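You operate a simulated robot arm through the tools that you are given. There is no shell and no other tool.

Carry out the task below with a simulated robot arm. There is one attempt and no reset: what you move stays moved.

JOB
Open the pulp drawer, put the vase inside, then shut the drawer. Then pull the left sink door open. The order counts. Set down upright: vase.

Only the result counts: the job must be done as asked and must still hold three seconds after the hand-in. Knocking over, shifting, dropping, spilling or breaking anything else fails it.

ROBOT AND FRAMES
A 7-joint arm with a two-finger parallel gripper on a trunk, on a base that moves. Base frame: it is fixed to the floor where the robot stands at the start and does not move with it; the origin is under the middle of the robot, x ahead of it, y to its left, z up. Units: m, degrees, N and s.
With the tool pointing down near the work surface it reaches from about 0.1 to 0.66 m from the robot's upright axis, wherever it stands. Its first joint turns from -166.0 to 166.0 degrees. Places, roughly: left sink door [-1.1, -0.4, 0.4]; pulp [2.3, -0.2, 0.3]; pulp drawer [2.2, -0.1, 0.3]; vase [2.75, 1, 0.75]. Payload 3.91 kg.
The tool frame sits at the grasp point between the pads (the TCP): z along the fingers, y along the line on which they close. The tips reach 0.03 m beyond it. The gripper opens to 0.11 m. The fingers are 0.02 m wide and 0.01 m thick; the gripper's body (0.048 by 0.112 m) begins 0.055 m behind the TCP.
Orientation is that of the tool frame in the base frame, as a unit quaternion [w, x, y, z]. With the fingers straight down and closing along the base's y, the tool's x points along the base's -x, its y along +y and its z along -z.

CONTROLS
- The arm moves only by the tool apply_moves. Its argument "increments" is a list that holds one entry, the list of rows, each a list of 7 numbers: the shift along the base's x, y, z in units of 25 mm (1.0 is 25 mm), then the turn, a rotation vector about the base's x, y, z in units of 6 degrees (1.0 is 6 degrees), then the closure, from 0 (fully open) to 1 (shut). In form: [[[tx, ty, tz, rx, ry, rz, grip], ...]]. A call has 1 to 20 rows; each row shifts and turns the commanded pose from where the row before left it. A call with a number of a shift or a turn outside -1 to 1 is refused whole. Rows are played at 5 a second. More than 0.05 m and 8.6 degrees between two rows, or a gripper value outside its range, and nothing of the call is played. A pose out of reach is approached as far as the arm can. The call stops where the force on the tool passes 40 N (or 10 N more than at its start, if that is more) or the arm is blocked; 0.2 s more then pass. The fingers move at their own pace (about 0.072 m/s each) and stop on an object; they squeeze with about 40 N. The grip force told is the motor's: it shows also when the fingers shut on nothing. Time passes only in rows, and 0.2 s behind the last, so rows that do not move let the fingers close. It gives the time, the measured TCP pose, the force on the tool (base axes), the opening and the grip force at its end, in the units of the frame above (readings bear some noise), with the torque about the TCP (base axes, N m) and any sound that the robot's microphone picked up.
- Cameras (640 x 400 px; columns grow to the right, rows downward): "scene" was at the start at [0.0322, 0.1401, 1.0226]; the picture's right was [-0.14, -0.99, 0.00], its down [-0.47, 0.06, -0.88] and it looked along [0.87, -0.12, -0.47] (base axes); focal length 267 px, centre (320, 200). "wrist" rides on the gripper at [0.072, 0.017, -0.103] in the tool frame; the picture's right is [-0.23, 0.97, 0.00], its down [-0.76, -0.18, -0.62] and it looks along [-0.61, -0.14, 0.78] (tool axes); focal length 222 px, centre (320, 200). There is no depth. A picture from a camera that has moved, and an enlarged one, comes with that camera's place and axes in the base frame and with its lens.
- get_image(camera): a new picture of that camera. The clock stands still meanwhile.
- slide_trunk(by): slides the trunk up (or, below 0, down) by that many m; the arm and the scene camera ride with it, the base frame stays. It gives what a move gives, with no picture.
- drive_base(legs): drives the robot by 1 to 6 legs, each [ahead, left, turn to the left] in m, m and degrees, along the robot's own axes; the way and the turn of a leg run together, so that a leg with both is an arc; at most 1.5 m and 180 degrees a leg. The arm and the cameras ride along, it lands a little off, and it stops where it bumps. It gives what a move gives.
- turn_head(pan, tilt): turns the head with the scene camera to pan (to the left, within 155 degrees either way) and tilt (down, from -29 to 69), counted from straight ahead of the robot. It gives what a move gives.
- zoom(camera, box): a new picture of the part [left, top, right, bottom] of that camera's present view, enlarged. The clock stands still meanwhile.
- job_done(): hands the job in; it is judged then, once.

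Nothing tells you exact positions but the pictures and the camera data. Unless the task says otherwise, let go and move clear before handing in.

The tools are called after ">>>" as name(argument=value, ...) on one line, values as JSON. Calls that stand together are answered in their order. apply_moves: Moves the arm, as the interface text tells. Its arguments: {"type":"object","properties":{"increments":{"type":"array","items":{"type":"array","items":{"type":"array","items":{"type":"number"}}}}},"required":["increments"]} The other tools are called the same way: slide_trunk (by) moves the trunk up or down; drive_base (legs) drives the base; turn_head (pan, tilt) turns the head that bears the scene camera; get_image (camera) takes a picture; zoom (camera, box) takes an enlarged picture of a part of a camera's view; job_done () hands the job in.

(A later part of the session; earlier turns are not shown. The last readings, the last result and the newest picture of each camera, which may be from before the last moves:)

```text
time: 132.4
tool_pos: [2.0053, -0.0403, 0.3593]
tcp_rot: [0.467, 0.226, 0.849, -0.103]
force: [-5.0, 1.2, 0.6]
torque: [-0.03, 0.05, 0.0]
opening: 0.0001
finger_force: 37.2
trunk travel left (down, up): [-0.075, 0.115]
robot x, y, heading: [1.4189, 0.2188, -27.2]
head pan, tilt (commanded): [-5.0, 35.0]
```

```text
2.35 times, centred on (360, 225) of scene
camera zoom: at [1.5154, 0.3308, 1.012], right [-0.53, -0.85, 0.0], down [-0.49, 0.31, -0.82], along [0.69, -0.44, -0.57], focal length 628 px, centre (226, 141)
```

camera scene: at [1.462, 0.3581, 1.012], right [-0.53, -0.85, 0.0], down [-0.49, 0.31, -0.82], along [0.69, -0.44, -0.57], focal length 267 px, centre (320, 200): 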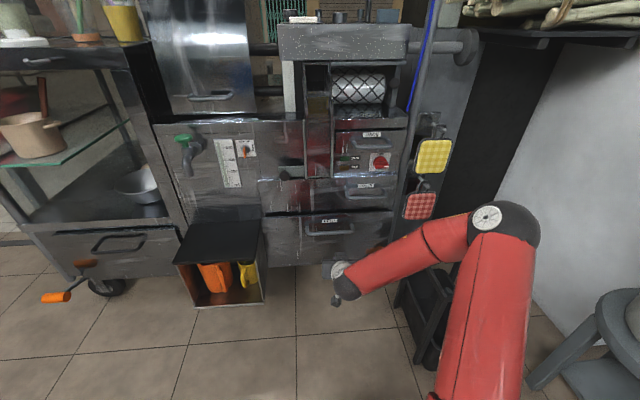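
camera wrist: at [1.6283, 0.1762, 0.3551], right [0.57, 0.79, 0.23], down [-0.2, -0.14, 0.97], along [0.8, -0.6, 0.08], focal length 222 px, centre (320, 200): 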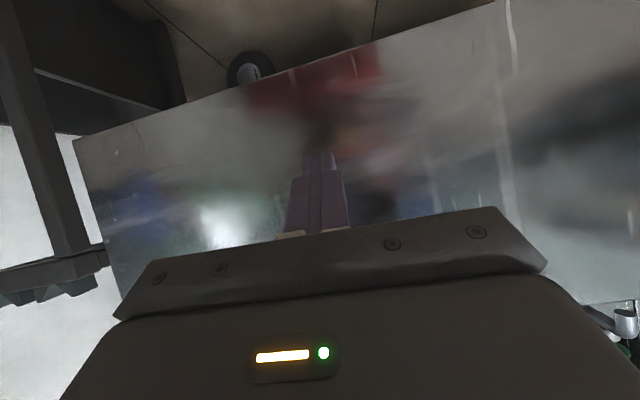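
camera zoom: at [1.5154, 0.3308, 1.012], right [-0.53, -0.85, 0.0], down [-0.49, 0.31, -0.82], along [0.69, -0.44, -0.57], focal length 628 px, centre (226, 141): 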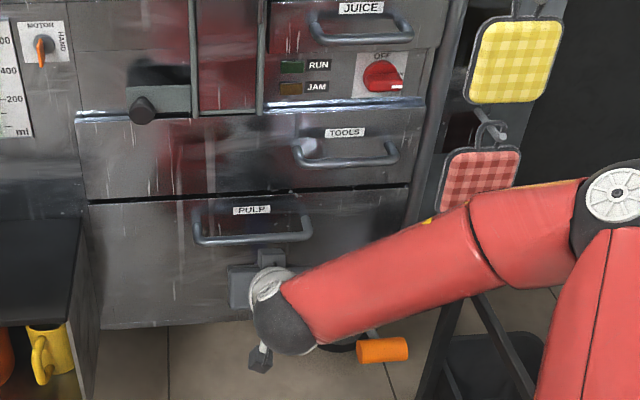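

A 5 N reaction has appeared, so it may be at the end stop. I'll press a few millimetres more to confirm.

>>> apply_moves(increments=[[[0.2, -0.102, 0, 0, 0, 0, 1], [0.2, -0.102, 0, 0, 0, 0, 1], [0, 0, 0, 0, 0, 0, 1]]])

>>> zoom(camera="scene", box=[260, 180, 420, 300])

```text
time: 132.7
tool_pos: [2.0065, -0.0392, 0.3573]
tcp_rot: [0.464, 0.226, 0.85, -0.102]
force: [-1.8, 1.2, -0.1]
torque: [0.0, -0.06, -0.02]
opening: 0.0
finger_force: 37.9
trunk travel left (down, up): [-0.075, 0.115]
robot x, y, heading: [1.4217, 0.2116, -27.3]
head pan, tilt (commanded): [-5.0, 35.0]
stopped in row 1: the force on the tool passed its limit at 50 N (the readings are from after the stop); the commanded pose is now the measured one
```

```text
3.33 times, centred on (340, 240) of scene
camera zoom: at [1.5147, 0.331, 1.012], right [-0.53, -0.85, 0.0], down [-0.49, 0.31, -0.82], along [0.69, -0.44, -0.57], focal length 889 px, centre (253, 67)
```

zoom: 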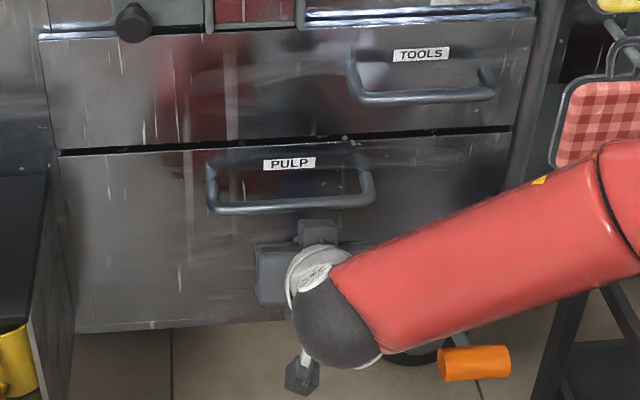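

The reaction jumped to 50 N and the PULP front is flush with the TOOLS front, so the drawer is shut. I'll back off and verify that it stays shut.

>>> drive_base(legs=[[-0.35, 0.0, 0]])

>>> get_image(camera="scene")

>>> zoom(camera="scene", box=[200, 130, 440, 290])

```text
time: 135.0
tool_pos: [1.6956, 0.1199, 0.3575]
tcp_rot: [0.464, 0.225, 0.851, -0.101]
force: [0.0, -0.8, -0.1]
torque: [-0.01, 0.01, 0.01]
opening: 0.0001
finger_force: 38.2
trunk travel left (down, up): [-0.075, 0.115]
robot x, y, heading: [1.1094, 0.3715, -26.8]
head pan, tilt (commanded): [-5.0, 35.0]
```

```text
taken
camera scene: at [1.2039, 0.4903, 1.012], right [-0.53, -0.85, 0.0], down [-0.49, 0.3, -0.82], along [0.69, -0.44, -0.57], focal length 267 px, centre (320, 200)
```

scene: 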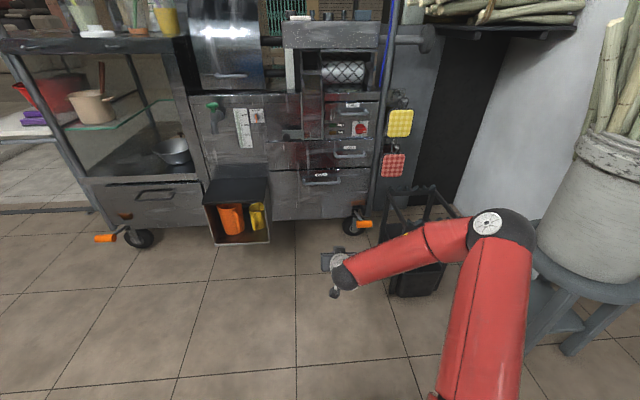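

```text
2.50 times, centred on (320, 210) of scene
camera zoom: at [1.2039, 0.4903, 1.012], right [-0.53, -0.85, 0.0], down [-0.49, 0.3, -0.82], along [0.69, -0.44, -0.57], focal length 667 px, centre (320, 175)
```

zoom: 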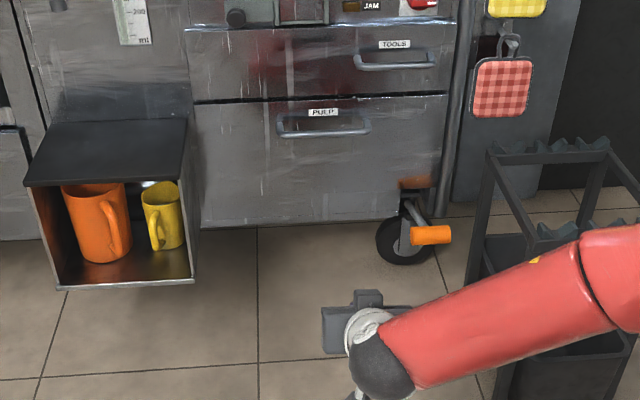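

The drawer is shut flush and stays shut, and nothing nearby has moved. Next is the sink door, so I'll raise the hand to a travel height first.

>>> apply_moves(increments=[[[0, 0, 0.95, 0, 0, 0, 1], [0, 0, 0.95, 0, 0, 0, 1], [-0.267, 0.136, 0.95, 0, 0, 0, 1], [-0.267, 0.136, 0.95, 0, 0, 0, 1], [-0.267, 0.136, 0.95, 0, 0, 0, 1], [-0.267, 0.136, 0.95, 0, 0, 0, 1], [-0.267, 0.136, 0.95, 0, 0, 0, 0.5], [-0.267, 0.136, 0.95, 0, 0, 0, 0], [-0.267, 0.136, 0.95, 0, 0, 0, 0], [-0.267, 0.136, 0.95, 0, 0, 0, 0], [-0.267, 0.136, 0.95, 0, 0, 0, 0]]])

>>> turn_head(pan=-130, tilt=30)

>>> get_image(camera="scene")

>>> turn_head(pan=155, tilt=35)

>>> get_image(camera="scene")

```text
time: 137.4
tool_pos: [1.6348, 0.1511, 0.6188]
tcp_rot: [0.465, 0.225, 0.85, -0.102]
force: [0.3, 0.8, -0.3]
torque: [-0.02, 0.0, 0.01]
opening: 0.1099
finger_force: 0.1
trunk travel left (down, up): [-0.075, 0.115]
robot x, y, heading: [1.107, 0.3755, -27.0]
head pan, tilt (commanded): [-5.0, 35.0]
```

```text
time: 139.4
tool_pos: [1.6365, 0.1506, 0.6182]
tcp_rot: [0.465, 0.224, 0.851, -0.101]
force: [0.1, -0.3, -0.6]
torque: [0.02, 0.02, 0.02]
opening: 0.1098
finger_force: 0.1
trunk travel left (down, up): [-0.075, 0.115]
robot x, y, heading: [1.1087, 0.3771, -27.3]
head pan, tilt (commanded): [-130.0, 30.0]
```

```text
taken
camera scene: at [1.046, 0.5019, 1.0198], right [-0.39, 0.92, 0.0], down [0.46, 0.19, -0.87], along [-0.8, -0.34, -0.5], focal length 267 px, centre (320, 200)
```

scene: 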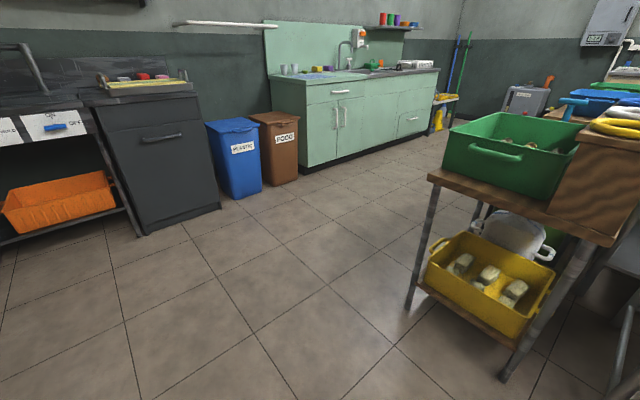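

```text
time: 143.4
tool_pos: [1.6362, 0.1509, 0.619]
tcp_rot: [0.464, 0.225, 0.851, -0.101]
force: [-0.6, -0.1, -0.5]
torque: [-0.02, -0.01, 0.01]
opening: 0.1101
finger_force: 0.1
trunk travel left (down, up): [-0.075, 0.115]
robot x, y, heading: [1.1116, 0.3753, -26.9]
head pan, tilt (commanded): [154.7, 35.0]
```

```text
taken
camera scene: at [1.0756, 0.607, 1.012], right [0.79, 0.61, 0.0], down [0.35, -0.45, -0.82], along [-0.5, 0.65, -0.57], focal length 267 px, centre (320, 200)
```

scene: 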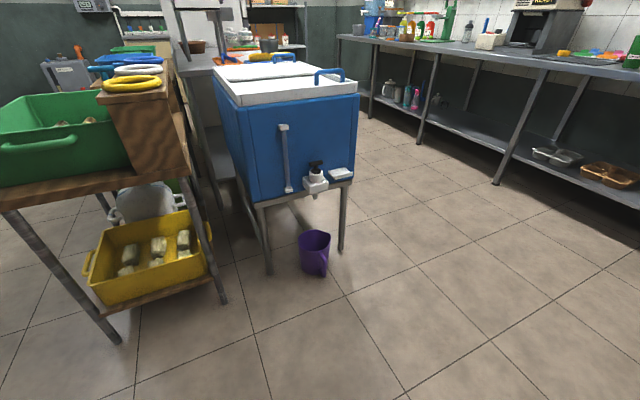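

The route to the sink is clear: a 1.4 m aisle between the sink front and the tables. I'll back away from the cart, turn to face the sink at about -119°, and move along the aisle.

>>> drive_base(legs=[[-0.552, -0.591, 0], [0, 0, -91.7]])

>>> turn_head(pan=-30, tilt=25)

>>> get_image(camera="scene")

```text
time: 151.6
tool_pos: [0.1054, -0.4181, 0.617]
tcp_rot: [0.25, 0.768, 0.429, -0.405]
force: [-0.4, -0.1, -0.4]
torque: [-0.03, 0.01, 0.0]
opening: 0.1099
finger_force: 0.1
trunk travel left (down, up): [-0.075, 0.115]
robot x, y, heading: [0.35, 0.0954, -119.1]
head pan, tilt (commanded): [154.7, 35.0]
```

```text
time: 154.4
tool_pos: [0.1056, -0.4172, 0.6183]
tcp_rot: [0.249, 0.768, 0.429, -0.405]
force: [-0.6, -0.4, -0.1]
torque: [-0.01, 0.01, 0.0]
opening: 0.11
finger_force: 0.1
trunk travel left (down, up): [-0.075, 0.115]
robot x, y, heading: [0.3463, 0.0965, -118.9]
head pan, tilt (commanded): [-30.0, 25.0]
```

```text
taken
camera scene: at [0.4321, 0.0271, 1.0278], right [-0.51, 0.86, 0.0], down [0.36, 0.22, -0.91], along [-0.78, -0.47, -0.42], focal length 267 px, centre (320, 200)
```

scene: 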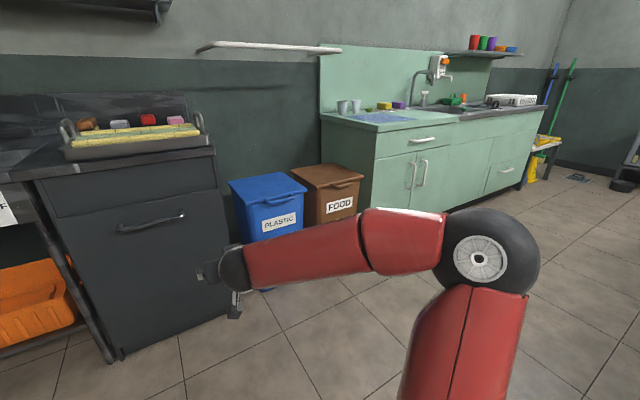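

I'm now facing the sink wall with the way along the aisle clear. I'll slide sideways along the aisle to the left door.

>>> drive_base(legs=[[0.2, -1.156, 0]])

>>> turn_head(pan=0, tilt=30)

>>> get_image(camera="scene")

>>> get_image(camera="wrist")

```text
time: 160.4
tool_pos: [-1.0162, -0.0152, 0.6185]
tcp_rot: [0.247, 0.772, 0.422, -0.407]
force: [0.1, 0.0, 0.7]
torque: [-0.01, -0.01, -0.02]
opening: 0.1101
finger_force: 0.1
trunk travel left (down, up): [-0.075, 0.115]
robot x, y, heading: [-0.7691, 0.4962, -120.2]
head pan, tilt (commanded): [-30.0, 25.0]
```

```text
time: 161.3
tool_pos: [-1.0156, -0.0164, 0.6189]
tcp_rot: [0.246, 0.772, 0.423, -0.407]
force: [-1.0, 1.2, 0.2]
torque: [0.01, 0.0, -0.02]
opening: 0.1101
finger_force: 0.0
trunk travel left (down, up): [-0.075, 0.115]
robot x, y, heading: [-0.7689, 0.4961, -119.9]
head pan, tilt (commanded): [0.0, 30.0]
```

```text
taken
camera scene: at [-0.6468, 0.3925, 1.0198], right [-0.87, 0.5, 0.0], down [0.25, 0.43, -0.87], along [-0.43, -0.75, -0.5], focal length 267 px, centre (320, 200)
```

scene: 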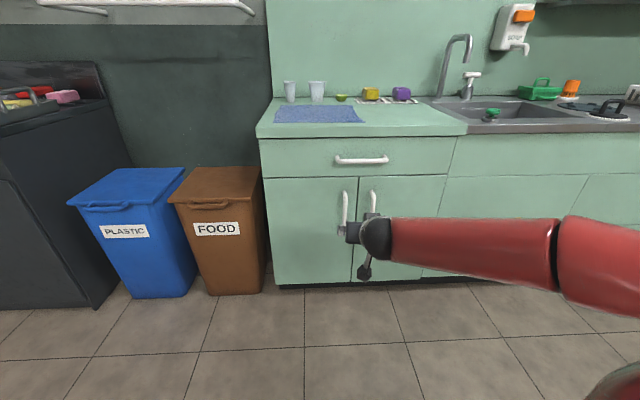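

```text
taken
camera wrist: at [-0.9354, 0.0825, 0.6159], right [0.76, -0.61, 0.23], down [-0.13, 0.2, 0.97], along [-0.64, -0.77, 0.07], focal length 222 px, centre (320, 200)
```

wrist: 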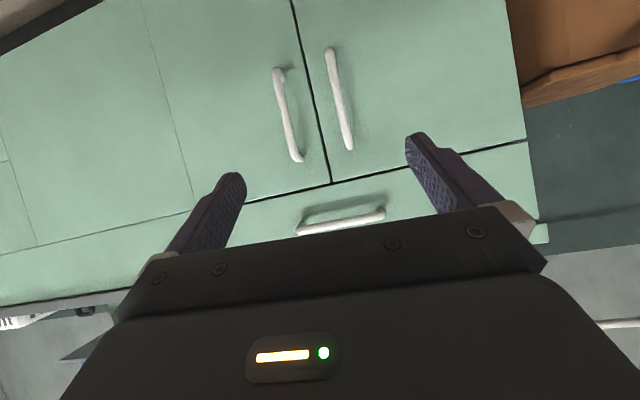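

I'm in front of the sink's two doors, with the left door's handle at its right edge and hinges on the left. I'll zoom in for precise triangulation.

>>> zoom(camera="scene", box=[250, 130, 410, 300])

>>> zoom(camera="wrist", box=[200, 0, 540, 220])

```text
2.35 times, centred on (330, 215) of scene
camera zoom: at [-0.6468, 0.3925, 1.0198], right [-0.87, 0.5, 0.0], down [0.25, 0.43, -0.87], along [-0.43, -0.75, -0.5], focal length 628 px, centre (296, 165)
```

zoom: 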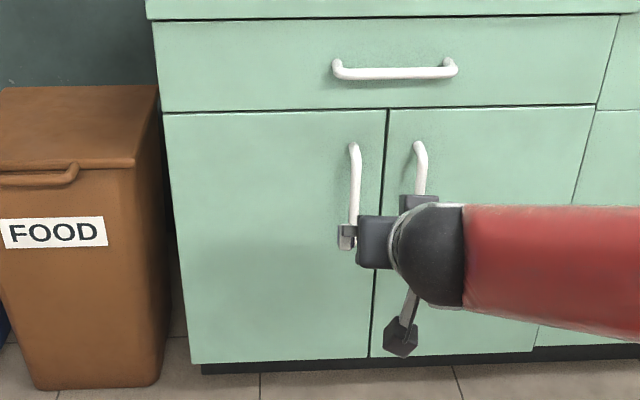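

```text
1.82 times, centred on (370, 110) of wrist
camera zoom: at [-0.9354, 0.0825, 0.6159], right [0.76, -0.61, 0.23], down [-0.13, 0.2, 0.97], along [-0.64, -0.77, 0.07], focal length 404 px, centre (229, 364)
```

zoom: 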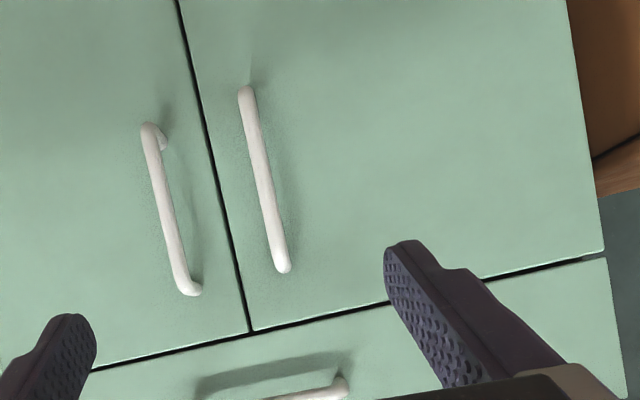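

The left handle is a vertical bar at about [-1.146, -0.295] from z 0.388 to 0.563. The door is about 0.35 m wide with its hinge near [-0.912, -0.483]. I'll lower the hand to bar height, then drive up to it.

>>> apply_moves(increments=[[[0, 0, -0.96, 0, 0, 0.24, 0], [0, 0, -0.96, 0, 0, 0.24, 0], [0, 0, -0.96, 0, 0, 0, 0], [0, 0, -0.96, 0, 0, 0, 0], [0, 0, -0.96, 0, 0, 0, 0], [0, 0, -0.96, 0, 0, 0, 0], [0, 0, 0, 0, 0, 0, 0]]])

>>> drive_base(legs=[[0.2, 0.019, 0]])

>>> get_image(camera="wrist")

>>> get_image(camera="scene")

```text
time: 162.9
tool_pos: [-1.0167, -0.0149, 0.4738]
tcp_rot: [0.257, 0.761, 0.442, -0.4]
force: [0.2, -0.3, 0.2]
torque: [0.0, 0.03, 0.02]
opening: 0.1099
finger_force: 0.0
trunk travel left (down, up): [-0.075, 0.115]
robot x, y, heading: [-0.7652, 0.4989, -119.8]
head pan, tilt (commanded): [0.0, 30.0]
```

```text
time: 164.5
tool_pos: [-1.0995, -0.1989, 0.4739]
tcp_rot: [0.256, 0.761, 0.441, -0.401]
force: [0.7, 0.2, -0.1]
torque: [0.01, -0.05, -0.04]
opening: 0.1099
finger_force: 0.1
trunk travel left (down, up): [-0.075, 0.115]
robot x, y, heading: [-0.8516, 0.3116, -120.0]
head pan, tilt (commanded): [0.0, 30.0]
```

```text
taken
camera wrist: at [-1.0247, -0.0962, 0.4715], right [0.79, -0.57, 0.23], down [-0.14, 0.19, 0.97], along [-0.6, -0.8, 0.07], focal length 222 px, centre (320, 200)
```

wrist: 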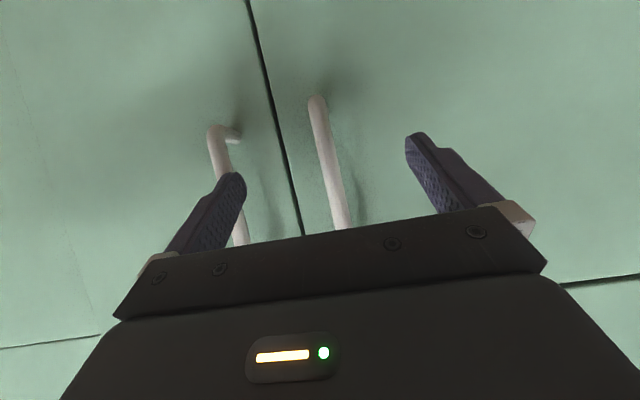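

```text
taken
camera scene: at [-0.7305, 0.2095, 1.0198], right [-0.87, 0.5, 0.0], down [0.25, 0.43, -0.87], along [-0.43, -0.75, -0.5], focal length 267 px, centre (320, 200)
```

scene: 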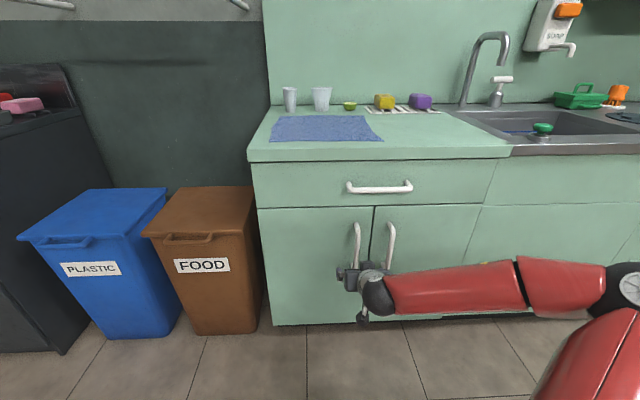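

The bar is centred between the open fingers, about 10 cm ahead. I'll drive 6 cm and finish with the arm.

>>> drive_base(legs=[[0.06, 0.003, 0]])

>>> get_image(camera="wrist")

>>> zoom(camera="scene", box=[300, 190, 460, 330])

```text
time: 165.5
tool_pos: [-1.127, -0.2509, 0.475]
tcp_rot: [0.257, 0.761, 0.441, -0.401]
force: [-0.5, 0.6, -0.4]
torque: [0.0, -0.03, -0.01]
opening: 0.11
finger_force: 0.1
trunk travel left (down, up): [-0.075, 0.115]
robot x, y, heading: [-0.8758, 0.2593, -120.0]
head pan, tilt (commanded): [0.0, 30.0]
```

```text
taken
camera wrist: at [-1.0523, -0.1498, 0.4715], right [0.79, -0.57, 0.23], down [-0.14, 0.19, 0.97], along [-0.6, -0.8, 0.07], focal length 222 px, centre (320, 200)
```

wrist: 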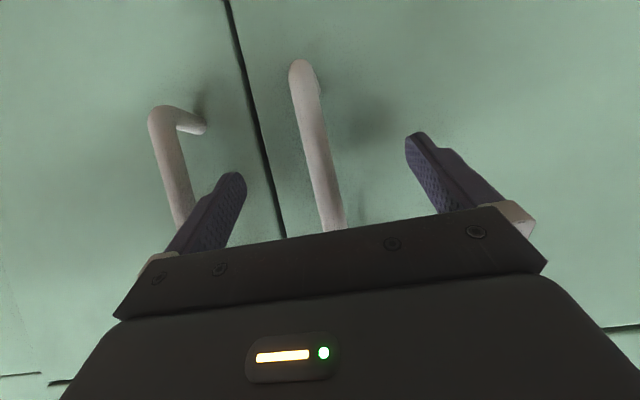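

```text
2.86 times, centred on (380, 260) of scene
camera zoom: at [-0.758, 0.1559, 1.0198], right [-0.87, 0.5, 0.0], down [0.25, 0.43, -0.87], along [-0.43, -0.75, -0.5], focal length 762 px, centre (149, 29)
```

zoom: 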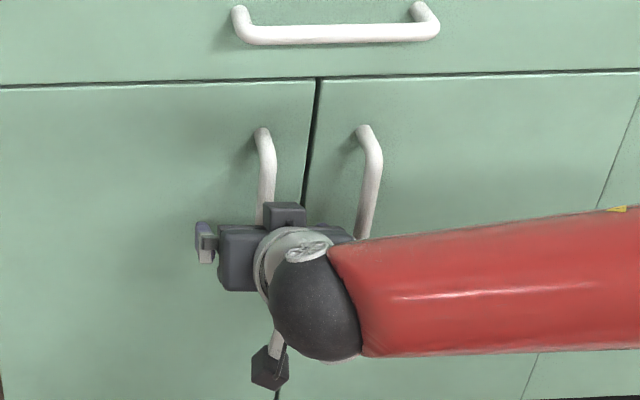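

Aligned on the bar. I'll pre-close slightly to keep away from the right-hand handle and advance the last 4.5 cm.

>>> apply_moves(increments=[[[0, 0, 0, 0, 0, 0, 0.3], [-0.27, -0.55, 0, 0, 0, 0, 0.3], [-0.27, -0.55, 0, 0, 0, 0, 0.3], [-0.27, -0.55, 0, 0, 0, 0, 0.3], [0, 0, 0, 0, 0, 0, 0.3]]])

>>> get_image(camera="wrist")

```text
time: 166.3
tool_pos: [-1.1351, -0.272, 0.474]
tcp_rot: [0.256, 0.76, 0.447, -0.396]
force: [4.2, 14.6, 4.9]
torque: [-0.16, -0.11, 0.55]
opening: 0.0758
finger_force: 0.0
trunk travel left (down, up): [-0.075, 0.115]
robot x, y, heading: [-0.8767, 0.2608, -120.0]
head pan, tilt (commanded): [0.0, 30.0]
stopped in row 3: the force on the tool passed its limit at 69 N (the readings are from after the stop); the commanded pose is now the measured one
```

```text
taken
camera wrist: at [-1.0605, -0.169, 0.471], right [0.79, -0.57, 0.22], down [-0.14, 0.19, 0.97], along [-0.59, -0.8, 0.07], focal length 222 px, centre (320, 200)
```

wrist: 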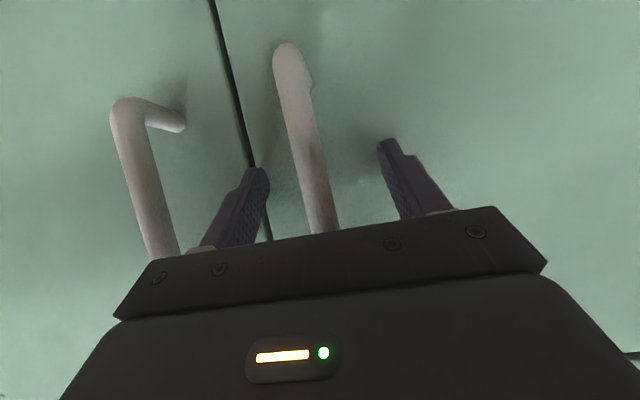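

The hand met something, with the force jumping to 69 N before it stopped. I need to see what touched, so I'll zoom from the scene camera before doing anything else.

>>> zoom(camera="scene", box=[310, 210, 430, 310])

>>> get_image(camera="scene")

>>> zoom(camera="wrist", box=[80, 80, 480, 300])

```text
4.00 times, centred on (370, 260) of scene
camera zoom: at [-0.7577, 0.1572, 1.0199], right [-0.87, 0.5, 0.0], down [0.25, 0.43, -0.87], along [-0.43, -0.75, -0.5], focal length 1067 px, centre (120, -40)
```

zoom: 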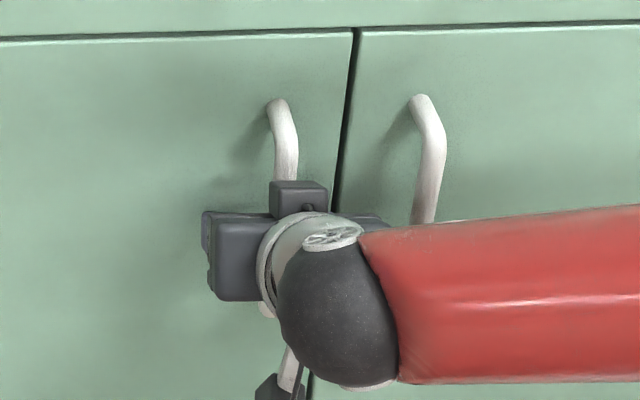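

```text
taken
camera scene: at [-0.7577, 0.1572, 1.0199], right [-0.87, 0.5, 0.0], down [0.25, 0.43, -0.87], along [-0.43, -0.75, -0.5], focal length 267 px, centre (320, 200)
```

scene: 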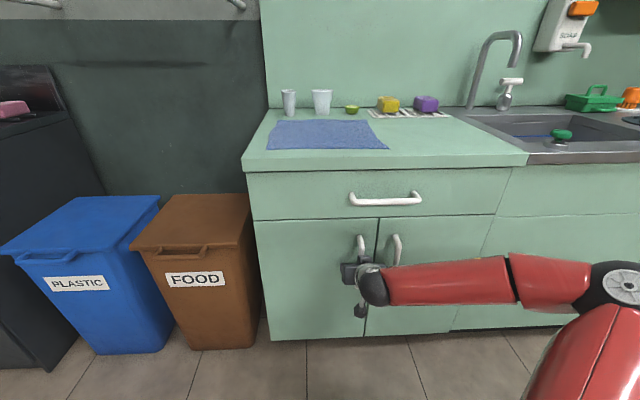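

```text
1.60 times, centred on (280, 190) of wrist
camera zoom: at [-1.0605, -0.169, 0.471], right [0.79, -0.57, 0.22], down [-0.14, 0.19, 0.97], along [-0.59, -0.8, 0.07], focal length 355 px, centre (384, 216)
```

zoom: 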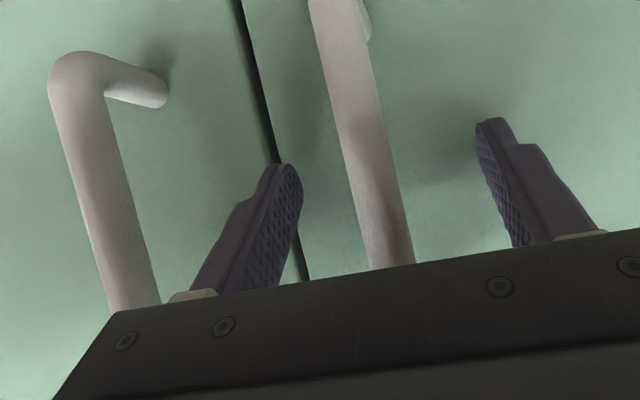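

The likely contact is the motor box on top of the gripper meeting the upper part of the bar, which reaches up to z≈0.563. I'll back off 3 cm, raise 5.5 cm so the box passes above the bar's top, then approach again.

>>> apply_moves(increments=[[[0.27, 0.55, 0, 0, 0, 0, 0.3], [0.27, 0.55, 0, 0, 0, 0, 0.3], [0.05, 0.1, 0.75, 0, 0, 0, 0.3], [0, 0, 0.75, 0, 0, 0, 0.3], [0, 0, 0.75, 0, 0, 0, 0.3], [0, 0, 0, 0, 0, 0, 0.3]]])

>>> get_image(camera="wrist")

>>> zoom(camera="scene", box=[310, 200, 430, 310])

```text
time: 167.7
tool_pos: [-1.121, -0.2422, 0.5281]
tcp_rot: [0.256, 0.761, 0.445, -0.397]
force: [0.6, -0.9, -0.5]
torque: [0.01, 0.01, 0.01]
opening: 0.0769
finger_force: 0.1
trunk travel left (down, up): [-0.075, 0.115]
robot x, y, heading: [-0.8778, 0.2578, -120.2]
head pan, tilt (commanded): [0.0, 30.0]
```

```text
taken
camera wrist: at [-1.0459, -0.1397, 0.5276], right [0.79, -0.57, 0.22], down [-0.14, 0.19, 0.97], along [-0.59, -0.8, 0.07], focal length 222 px, centre (320, 200)
```

wrist: 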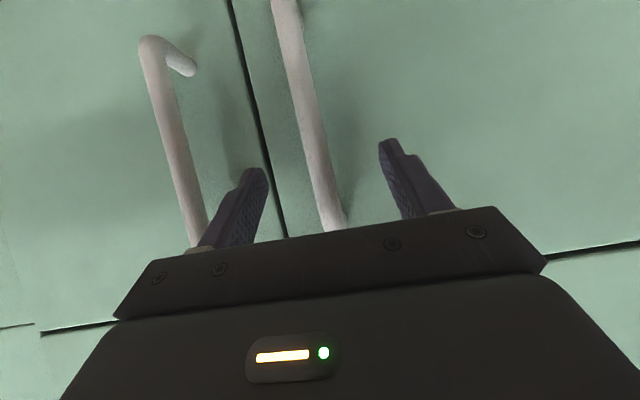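

```text
3.64 times, centred on (370, 255) of scene
camera zoom: at [-0.758, 0.1562, 1.0198], right [-0.87, 0.5, 0.0], down [0.25, 0.43, -0.87], along [-0.43, -0.75, -0.5], focal length 970 px, centre (138, 0)
```

zoom: 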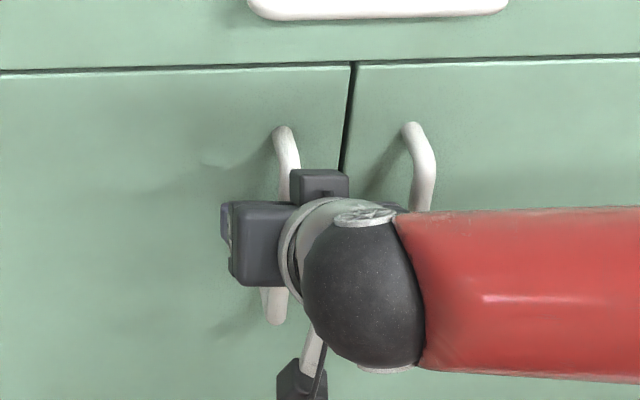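

The bar is still centred between the fingers. I'll advance 3.5 cm slowly.

>>> apply_moves(increments=[[[-0.214, -0.416, 0, 0, 0, 0, 0.3], [-0.214, -0.416, 0, 0, 0, 0, 0.3], [-0.214, -0.416, 0, 0, 0, 0, 0.3], [0, 0, 0, 0, 0, 0, 0.3]]])

>>> get_image(camera="wrist")

>>> zoom(camera="scene", box=[310, 200, 430, 310])

```text
time: 168.7
tool_pos: [-1.1352, -0.2708, 0.5294]
tcp_rot: [0.256, 0.76, 0.447, -0.397]
force: [12.4, 29.4, 2.3]
torque: [0.14, -0.07, 1.15]
opening: 0.0753
finger_force: 0.1
trunk travel left (down, up): [-0.075, 0.115]
robot x, y, heading: [-0.8778, 0.2588, -120.1]
head pan, tilt (commanded): [0.0, 30.0]
```

```text
taken
camera wrist: at [-1.0608, -0.169, 0.5274], right [0.79, -0.57, 0.22], down [-0.14, 0.18, 0.97], along [-0.59, -0.8, 0.07], focal length 222 px, centre (320, 200)
```

wrist: 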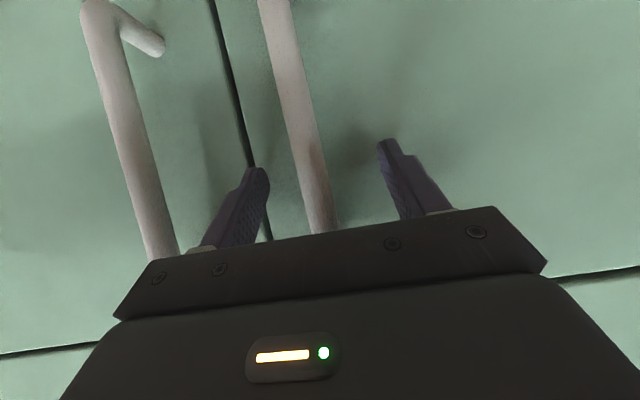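

```text
3.64 times, centred on (370, 255) of scene
camera zoom: at [-0.7573, 0.1579, 1.0199], right [-0.87, 0.5, 0.0], down [0.25, 0.43, -0.87], along [-0.43, -0.75, -0.5], focal length 970 px, centre (138, 0)
```

zoom: 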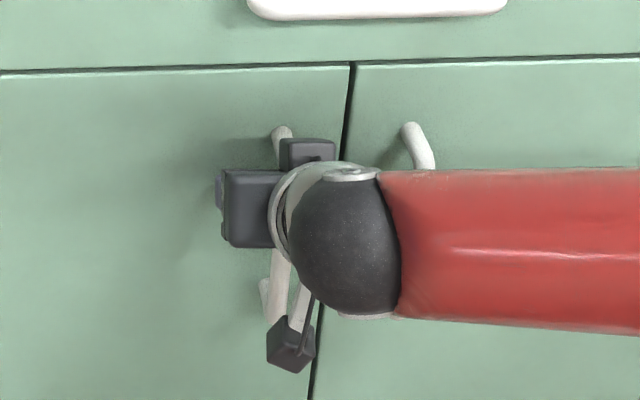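

The torque reading places the contact at the left fingertip, at tool height. So the fingertip is touching the door face itself, and the bar must already lie between the fingers. I'll ease back about 8 mm and close.

>>> apply_moves(increments=[[[0.14, 0.28, 0, 0, 0, 0, 0.3], [0, 0, 0, 0, 0, 0, 0.3], [0, 0, 0, 0, 0, 0, 0.6], [0, 0, 0, 0, 0, 0, 1], [0, 0, 0, 0, 0, 0, 1], [0, 0, 0, 0, 0, 0, 1], [0, 0, 0, 0, 0, 0, 1]]])

>>> get_image(camera="wrist")

```text
time: 170.3
tool_pos: [-1.1331, -0.2659, 0.5304]
tcp_rot: [0.256, 0.759, 0.446, -0.399]
force: [1.5, -1.6, 1.5]
torque: [0.64, 1.01, -0.01]
opening: 0.0164
finger_force: 44.6
trunk travel left (down, up): [-0.075, 0.115]
robot x, y, heading: [-0.8772, 0.2592, -120.0]
head pan, tilt (commanded): [0.0, 30.0]
```

```text
taken
camera wrist: at [-1.0585, -0.1637, 0.5276], right [0.79, -0.57, 0.22], down [-0.14, 0.19, 0.97], along [-0.59, -0.8, 0.07], focal length 222 px, centre (320, 200)
```

wrist: 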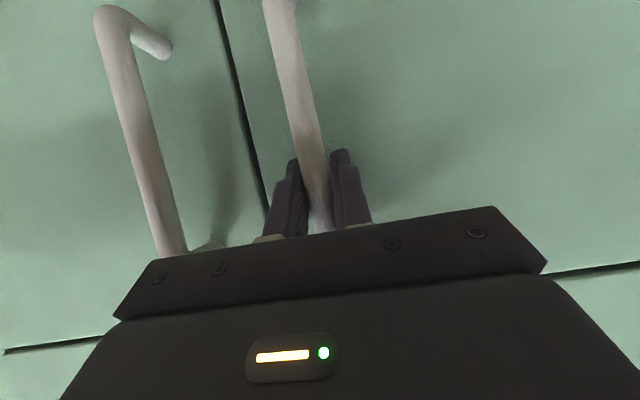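

The bar is gripped (16 mm, 45 N). I'll start pulling gently along the door's arc with the arm, turning the hand with the door, and watch the force.

>>> apply_moves(increments=[[[0.18, 0.35, 0, 0, 0, -0.3, 1], [0.19, 0.345, 0, 0, 0, -0.33, 1], [0.2, 0.34, 0, 0, 0, -0.33, 1], [0.22, 0.33, 0, 0, 0, -0.33, 1]]])

>>> get_image(camera="scene")

>>> get_image(camera="wrist")

```text
time: 171.4
tool_pos: [-1.1075, -0.2343, 0.5299]
tcp_rot: [0.232, 0.785, 0.4, -0.412]
force: [3.9, -2.5, -2.1]
torque: [0.8, 0.92, 0.04]
opening: 0.0164
finger_force: 45.1
trunk travel left (down, up): [-0.075, 0.115]
robot x, y, heading: [-0.8772, 0.2569, -120.0]
head pan, tilt (commanded): [0.0, 30.0]
stopped in row 4: the force on the tool passed its limit at 41 N (the readings are from after the stop); the commanded pose is now the measured one
```

```text
taken
camera scene: at [-0.7571, 0.1559, 1.0197], right [-0.87, 0.5, 0.0], down [0.25, 0.43, -0.87], along [-0.43, -0.75, -0.5], focal length 267 px, centre (320, 200)
```

scene: 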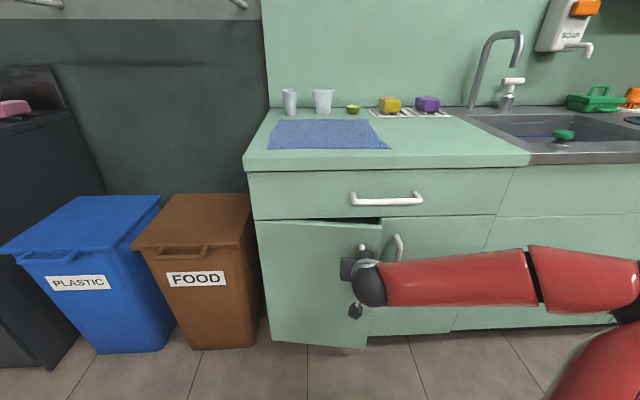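

```text
taken
camera wrist: at [-1.0212, -0.1418, 0.5276], right [0.72, -0.66, 0.22], down [-0.12, 0.2, 0.97], along [-0.68, -0.73, 0.07], focal length 222 px, centre (320, 200)
```

wrist: 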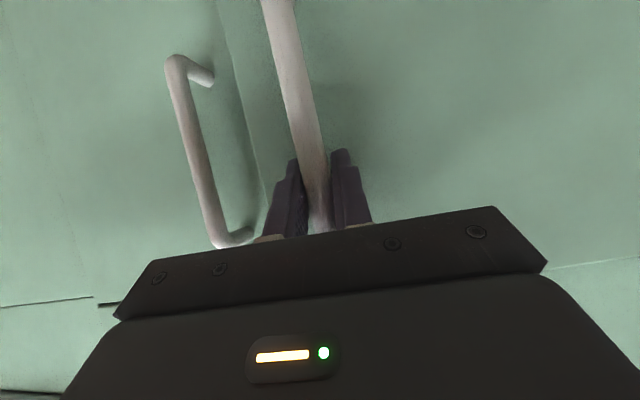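

The door has started to open, about 8°, following the predicted arc. I'll continue with slower, smaller steps.

>>> apply_moves(increments=[[[0.16, 0.18, 0, 0, 0, -0.2, 1], [0.165, 0.175, 0, 0, 0, -0.2, 1], [0.17, 0.17, 0, 0, 0, -0.2, 1], [0.172, 0.167, 0, 0, 0, -0.2, 1], [0.175, 0.163, 0, 0, 0, -0.2, 1], [0.178, 0.16, 0, 0, 0, -0.2, 1], [0.181, 0.157, 0, 0, 0, -0.2, 1], [0.184, 0.154, 0, 0, 0, -0.2, 1]]])

>>> get_image(camera="scene")

```text
time: 173.2
tool_pos: [-1.0719, -0.202, 0.5301]
tcp_rot: [0.199, 0.816, 0.333, -0.429]
force: [17.3, -23.4, -5.2]
torque: [1.27, 0.53, -0.11]
opening: 0.0166
finger_force: 44.9
trunk travel left (down, up): [-0.075, 0.115]
robot x, y, heading: [-0.8763, 0.2562, -119.8]
head pan, tilt (commanded): [0.0, 30.0]
```

```text
taken
camera scene: at [-0.7566, 0.1548, 1.0195], right [-0.87, 0.5, 0.0], down [0.25, 0.43, -0.87], along [-0.43, -0.75, -0.5], focal length 267 px, centre (320, 200)
```

scene: 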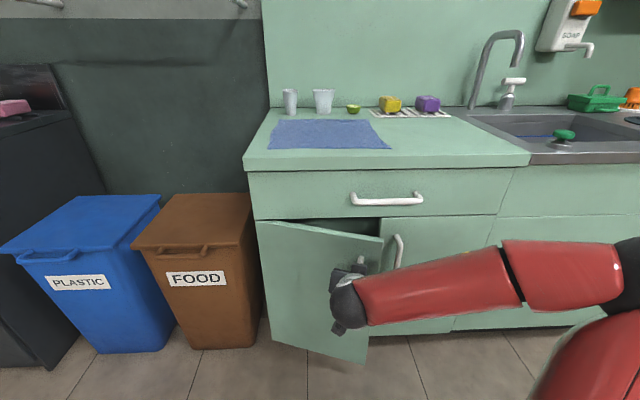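

The door is open about 18° and my circle model fits the readings (radius ≈0.288 m). The lateral force comes from a 1 mm path error, which I'll correct while continuing on the computed arc.

>>> apply_moves(increments=[[[0.236, 0.126, 0, 0, 0, -0.2, 1], [0.196, 0.14, 0, 0, 0, -0.2, 1], [0.198, 0.135, 0, 0, 0, -0.2, 1], [0.202, 0.132, 0, 0, 0, -0.2, 1], [0.204, 0.127, 0, 0, 0, -0.2, 1]]])

```text
time: 174.4
tool_pos: [-1.0475, -0.1859, 0.5297]
tcp_rot: [0.175, 0.833, 0.288, -0.439]
force: [17.4, -29.6, -0.8]
torque: [0.93, 0.78, -0.03]
opening: 0.0164
finger_force: 45.2
trunk travel left (down, up): [-0.075, 0.115]
robot x, y, heading: [-0.8771, 0.262, -120.0]
head pan, tilt (commanded): [0.0, 30.0]
```

The remaining force is purely radial, so the true radius is about 1.5 mm smaller. I'll correct it and continue.

>>> apply_moves(increments=[[[0.24, 0.068, 0, 0, 0, -0.2, 1], [0.213, 0.112, 0, 0, 0, -0.2, 1], [0.215, 0.107, 0, 0, 0, -0.2, 1], [0.218, 0.103, 0, 0, 0, -0.2, 1], [0.22, 0.1, 0, 0, 0, -0.2, 1]]])

>>> get_image(camera="scene")

```text
time: 175.6
tool_pos: [-1.0207, -0.1713, 0.5302]
tcp_rot: [0.15, 0.847, 0.242, -0.449]
force: [5.6, -13.6, 3.1]
torque: [0.68, 1.15, -0.02]
opening: 0.0164
finger_force: 45.0
trunk travel left (down, up): [-0.075, 0.115]
robot x, y, heading: [-0.8781, 0.2616, -119.8]
head pan, tilt (commanded): [0.0, 30.0]
```

```text
taken
camera scene: at [-0.757, 0.1557, 1.0197], right [-0.87, 0.5, 0.0], down [0.25, 0.43, -0.87], along [-0.43, -0.75, -0.5], focal length 267 px, centre (320, 200)
```

scene: 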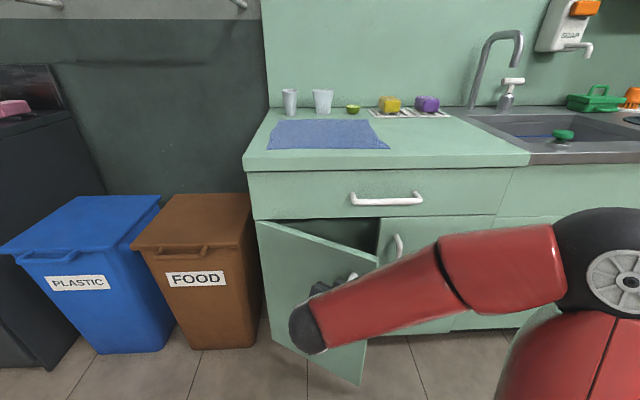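

About 30° open now and the force has dropped. Continuing along the arc.

>>> apply_moves(increments=[[[0.224, 0.07, 0, 0, 0, -0.2, 1], [0.221, 0.09, 0, 0, 0, -0.2, 1], [0.225, 0.088, 0, 0, 0, -0.2, 1], [0.223, 0.085, 0, 0, 0, -0.2, 1], [0.228, 0.078, 0, 0, 0, -0.2, 1], [0.232, 0.075, 0, 0, 0, -0.2, 1]]])

>>> get_image(camera="scene")

```text
time: 177.0
tool_pos: [-0.9865, -0.1575, 0.5287]
tcp_rot: [0.122, 0.861, 0.189, -0.457]
force: [-5.2, 18.7, -2.2]
torque: [0.53, 1.44, 0.1]
opening: 0.0163
finger_force: 44.5
trunk travel left (down, up): [-0.075, 0.115]
robot x, y, heading: [-0.8806, 0.2603, -120.1]
head pan, tilt (commanded): [0.0, 30.0]
```

```text
taken
camera scene: at [-0.7575, 0.1569, 1.0197], right [-0.87, 0.5, 0.0], down [0.25, 0.43, -0.87], along [-0.43, -0.75, -0.5], focal length 267 px, centre (320, 200)
```

scene: 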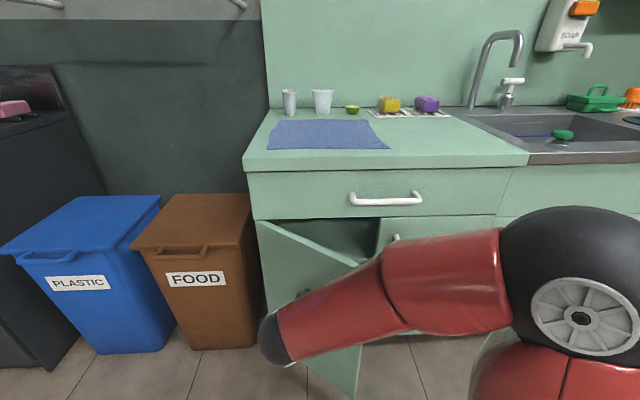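

About 37° open and still following well. Continuing.

>>> apply_moves(increments=[[[0.219, 0.104, 0, 0, 0, -0.2, 1], [0.231, 0.067, 0, 0, 0, -0.2, 1], [0.233, 0.062, 0, 0, 0, -0.2, 1], [0.233, 0.06, 0, 0, 0, -0.2, 1], [0.235, 0.055, 0, 0, 0, -0.2, 1], [0.235, 0.047, 0, 0, 0, -0.2, 1]]])

>>> get_image(camera="scene")

>>> get_image(camera="wrist")

```text
time: 178.4
tool_pos: [-0.9514, -0.1496, 0.5294]
tcp_rot: [0.095, 0.871, 0.136, -0.463]
force: [-2.8, 13.7, -8.8]
torque: [0.92, 0.45, 0.08]
opening: 0.0165
finger_force: 45.4
trunk travel left (down, up): [-0.075, 0.115]
robot x, y, heading: [-0.8761, 0.2615, -119.9]
head pan, tilt (commanded): [0.0, 30.0]
```

```text
taken
camera scene: at [-0.7573, 0.1563, 1.0197], right [-0.87, 0.5, 0.0], down [0.25, 0.43, -0.87], along [-0.43, -0.75, -0.5], focal length 267 px, centre (320, 200)
```

scene: 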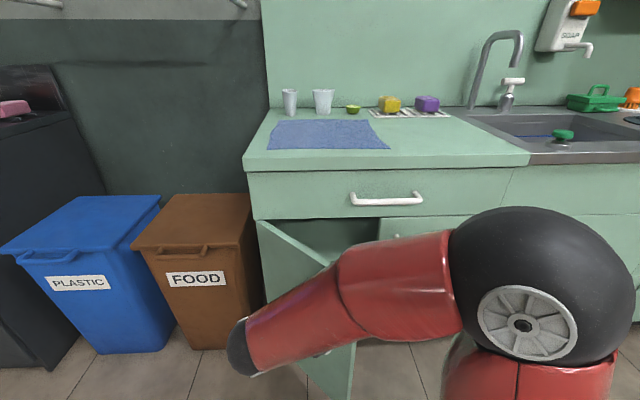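

```text
taken
camera wrist: at [-0.826, -0.1262, 0.5279], right [0.19, -0.95, 0.23], down [0.02, 0.23, 0.97], along [-0.98, -0.18, 0.07], focal length 222 px, centre (320, 200)
```

wrist: 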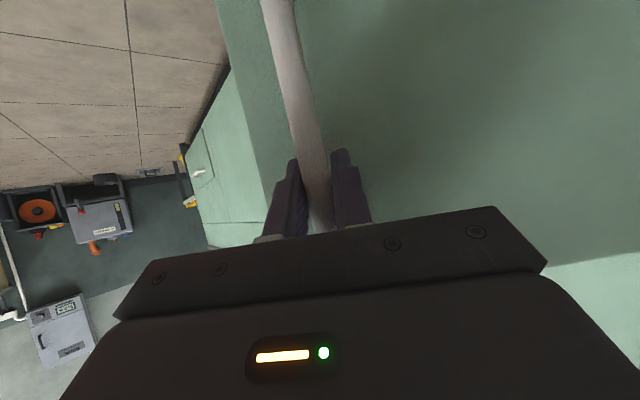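

About 44° open, with everything clear. Continuing the arc.

>>> apply_moves(increments=[[[0.233, 0.078, 0, 0, 0, -0.2, 1], [0.237, 0.04, 0, 0, 0, -0.2, 1], [0.236, 0.031, 0, 0, 0, -0.2, 1], [0.24, 0.029, 0, 0, 0, -0.2, 1], [0.24, 0.02, 0, 0, 0, -0.2, 1], [0.24, 0.02, 0, 0, 0, -0.2, 1]]])

>>> get_image(camera="scene")

```text
time: 179.8
tool_pos: [-0.9172, -0.1457, 0.5294]
tcp_rot: [0.066, 0.877, 0.081, -0.469]
force: [0.3, -18.8, -4.8]
torque: [1.27, -0.2, 0.01]
opening: 0.0163
finger_force: 45.0
trunk travel left (down, up): [-0.075, 0.115]
robot x, y, heading: [-0.8763, 0.2609, -119.9]
head pan, tilt (commanded): [0.0, 30.0]
```

```text
taken
camera scene: at [-0.7572, 0.1549, 1.0197], right [-0.87, 0.5, 0.0], down [0.25, 0.43, -0.87], along [-0.43, -0.75, -0.5], focal length 267 px, centre (320, 200)
```

scene: 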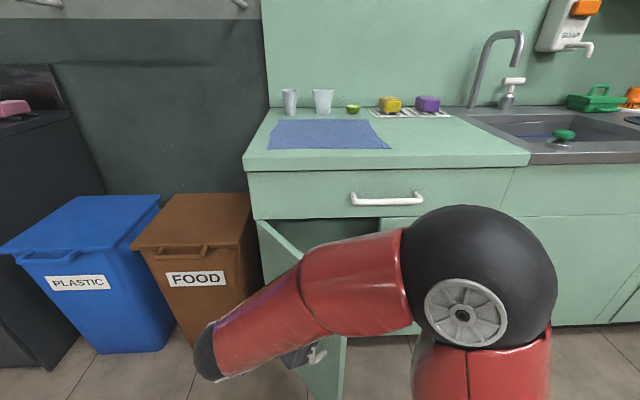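

About 51° open. Continuing with a slightly reduced radius per the force.

>>> apply_moves(increments=[[[0.241, -0.021, 0, 0, 0, -0.2, 1], [0.238, -0.002, 0, 0, 0, -0.2, 1], [0.24, -0.006, 0, 0, 0, -0.2, 1], [0.24, -0.015, 0, 0, 0, -0.2, 1], [0.234, -0.017, 0, 0, 0, -0.2, 1], [0.24, -0.024, 0, 0, 0, -0.2, 1]]])

>>> get_image(camera="scene")

>>> get_image(camera="wrist")

```text
time: 181.2
tool_pos: [-0.8817, -0.1482, 0.5291]
tcp_rot: [0.034, 0.88, 0.025, -0.472]
force: [-0.8, -3.7, -2.8]
torque: [1.24, -0.14, -0.04]
opening: 0.0163
finger_force: 44.8
trunk travel left (down, up): [-0.075, 0.115]
robot x, y, heading: [-0.8765, 0.2577, -119.7]
head pan, tilt (commanded): [0.0, 30.0]
```

```text
taken
camera scene: at [-0.7573, 0.1559, 1.0198], right [-0.87, 0.5, 0.0], down [0.25, 0.43, -0.87], along [-0.43, -0.75, -0.5], focal length 267 px, centre (320, 200)
```

scene: 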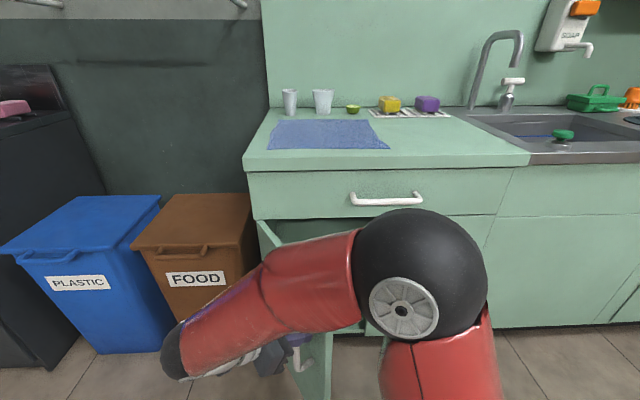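

```text
taken
camera wrist: at [-0.7532, -0.155, 0.5277], right [-0.05, -0.97, 0.22], down [0.08, 0.22, 0.97], along [-1.0, 0.07, 0.07], focal length 222 px, centre (320, 200)
```

wrist: 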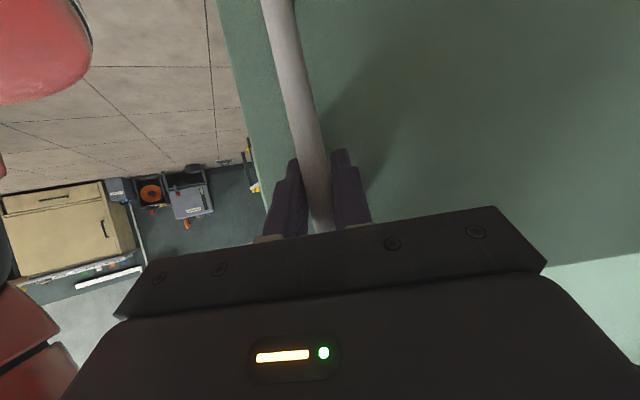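

About 58° open with low force and still clear of the bins. I'll go a bit farther.

>>> apply_moves(increments=[[[0.227, -0.022, 0, 0, 0, -0.2, 1], [0.238, -0.028, 0, 0, 0, -0.2, 1], [0.234, -0.035, 0, 0, 0, -0.2, 1], [0.234, -0.035, 0, 0, 0, -0.2, 1], [0.228, -0.046, 0, 0, 0, -0.2, 1], [0.232, -0.047, 0, 0, 0, -0.2, 1]]])

>>> get_image(camera="scene")

```text
time: 182.6
tool_pos: [-0.8464, -0.1522, 0.5298]
tcp_rot: [0.005, 0.881, -0.03, -0.473]
force: [1.7, 5.3, -1.9]
torque: [1.07, 0.52, 0.06]
opening: 0.0165
finger_force: 44.2
trunk travel left (down, up): [-0.075, 0.115]
robot x, y, heading: [-0.8792, 0.2579, -119.7]
head pan, tilt (commanded): [0.0, 30.0]
```

```text
taken
camera scene: at [-0.7571, 0.1562, 1.0196], right [-0.87, 0.5, 0.0], down [0.25, 0.43, -0.87], along [-0.43, -0.75, -0.5], focal length 267 px, centre (320, 200)
```

scene: 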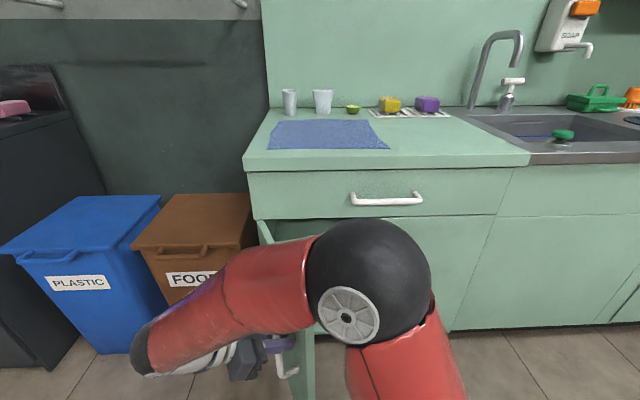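

About 65° open. A few more degrees, then I'll release.

>>> apply_moves(increments=[[[0.223, -0.056, 0, 0, 0, -0.2, 1], [0.23, -0.06, 0, 0, 0, -0.2, 1], [0.228, -0.063, 0, 0, 0, -0.2, 1], [0.228, -0.063, 0, 0, 0, -0.2, 1], [0.226, -0.067, 0, 0, 0, -0.2, 1], [0.225, -0.07, 0, 0, 0, -0.2, 1], [0.221, -0.078, 0, 0, 0, -0.2, 1]]])

>>> get_image(camera="scene")

>>> get_image(camera="wrist")

```text
time: 184.2
tool_pos: [-0.8046, -0.1629, 0.5297]
tcp_rot: [-0.029, 0.876, -0.095, -0.472]
force: [3.4, 10.0, -5.1]
torque: [1.1, -0.3, 0.05]
opening: 0.0165
finger_force: 44.8
trunk travel left (down, up): [-0.075, 0.115]
robot x, y, heading: [-0.8781, 0.2606, -119.9]
head pan, tilt (commanded): [0.0, 30.0]
```

```text
taken
camera scene: at [-0.757, 0.1562, 1.0197], right [-0.87, 0.5, 0.0], down [0.25, 0.43, -0.87], along [-0.43, -0.75, -0.5], focal length 267 px, centre (320, 200)
```

scene: 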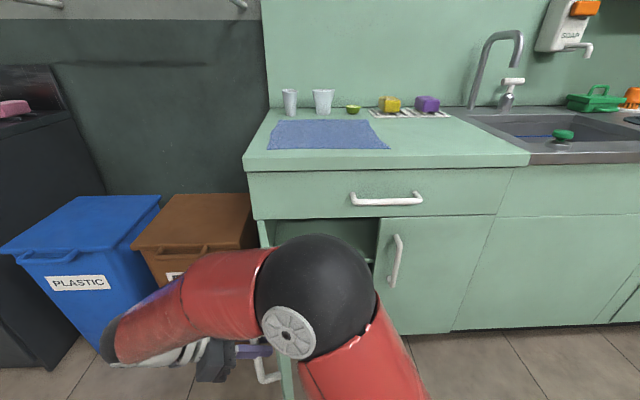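

```text
taken
camera wrist: at [-0.6846, -0.2055, 0.5278], right [-0.31, -0.92, 0.23], down [0.14, 0.19, 0.97], along [-0.94, 0.33, 0.07], focal length 222 px, centre (320, 200)
```

wrist: 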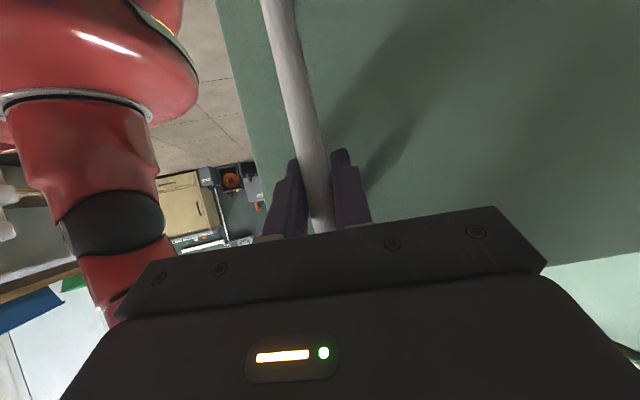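

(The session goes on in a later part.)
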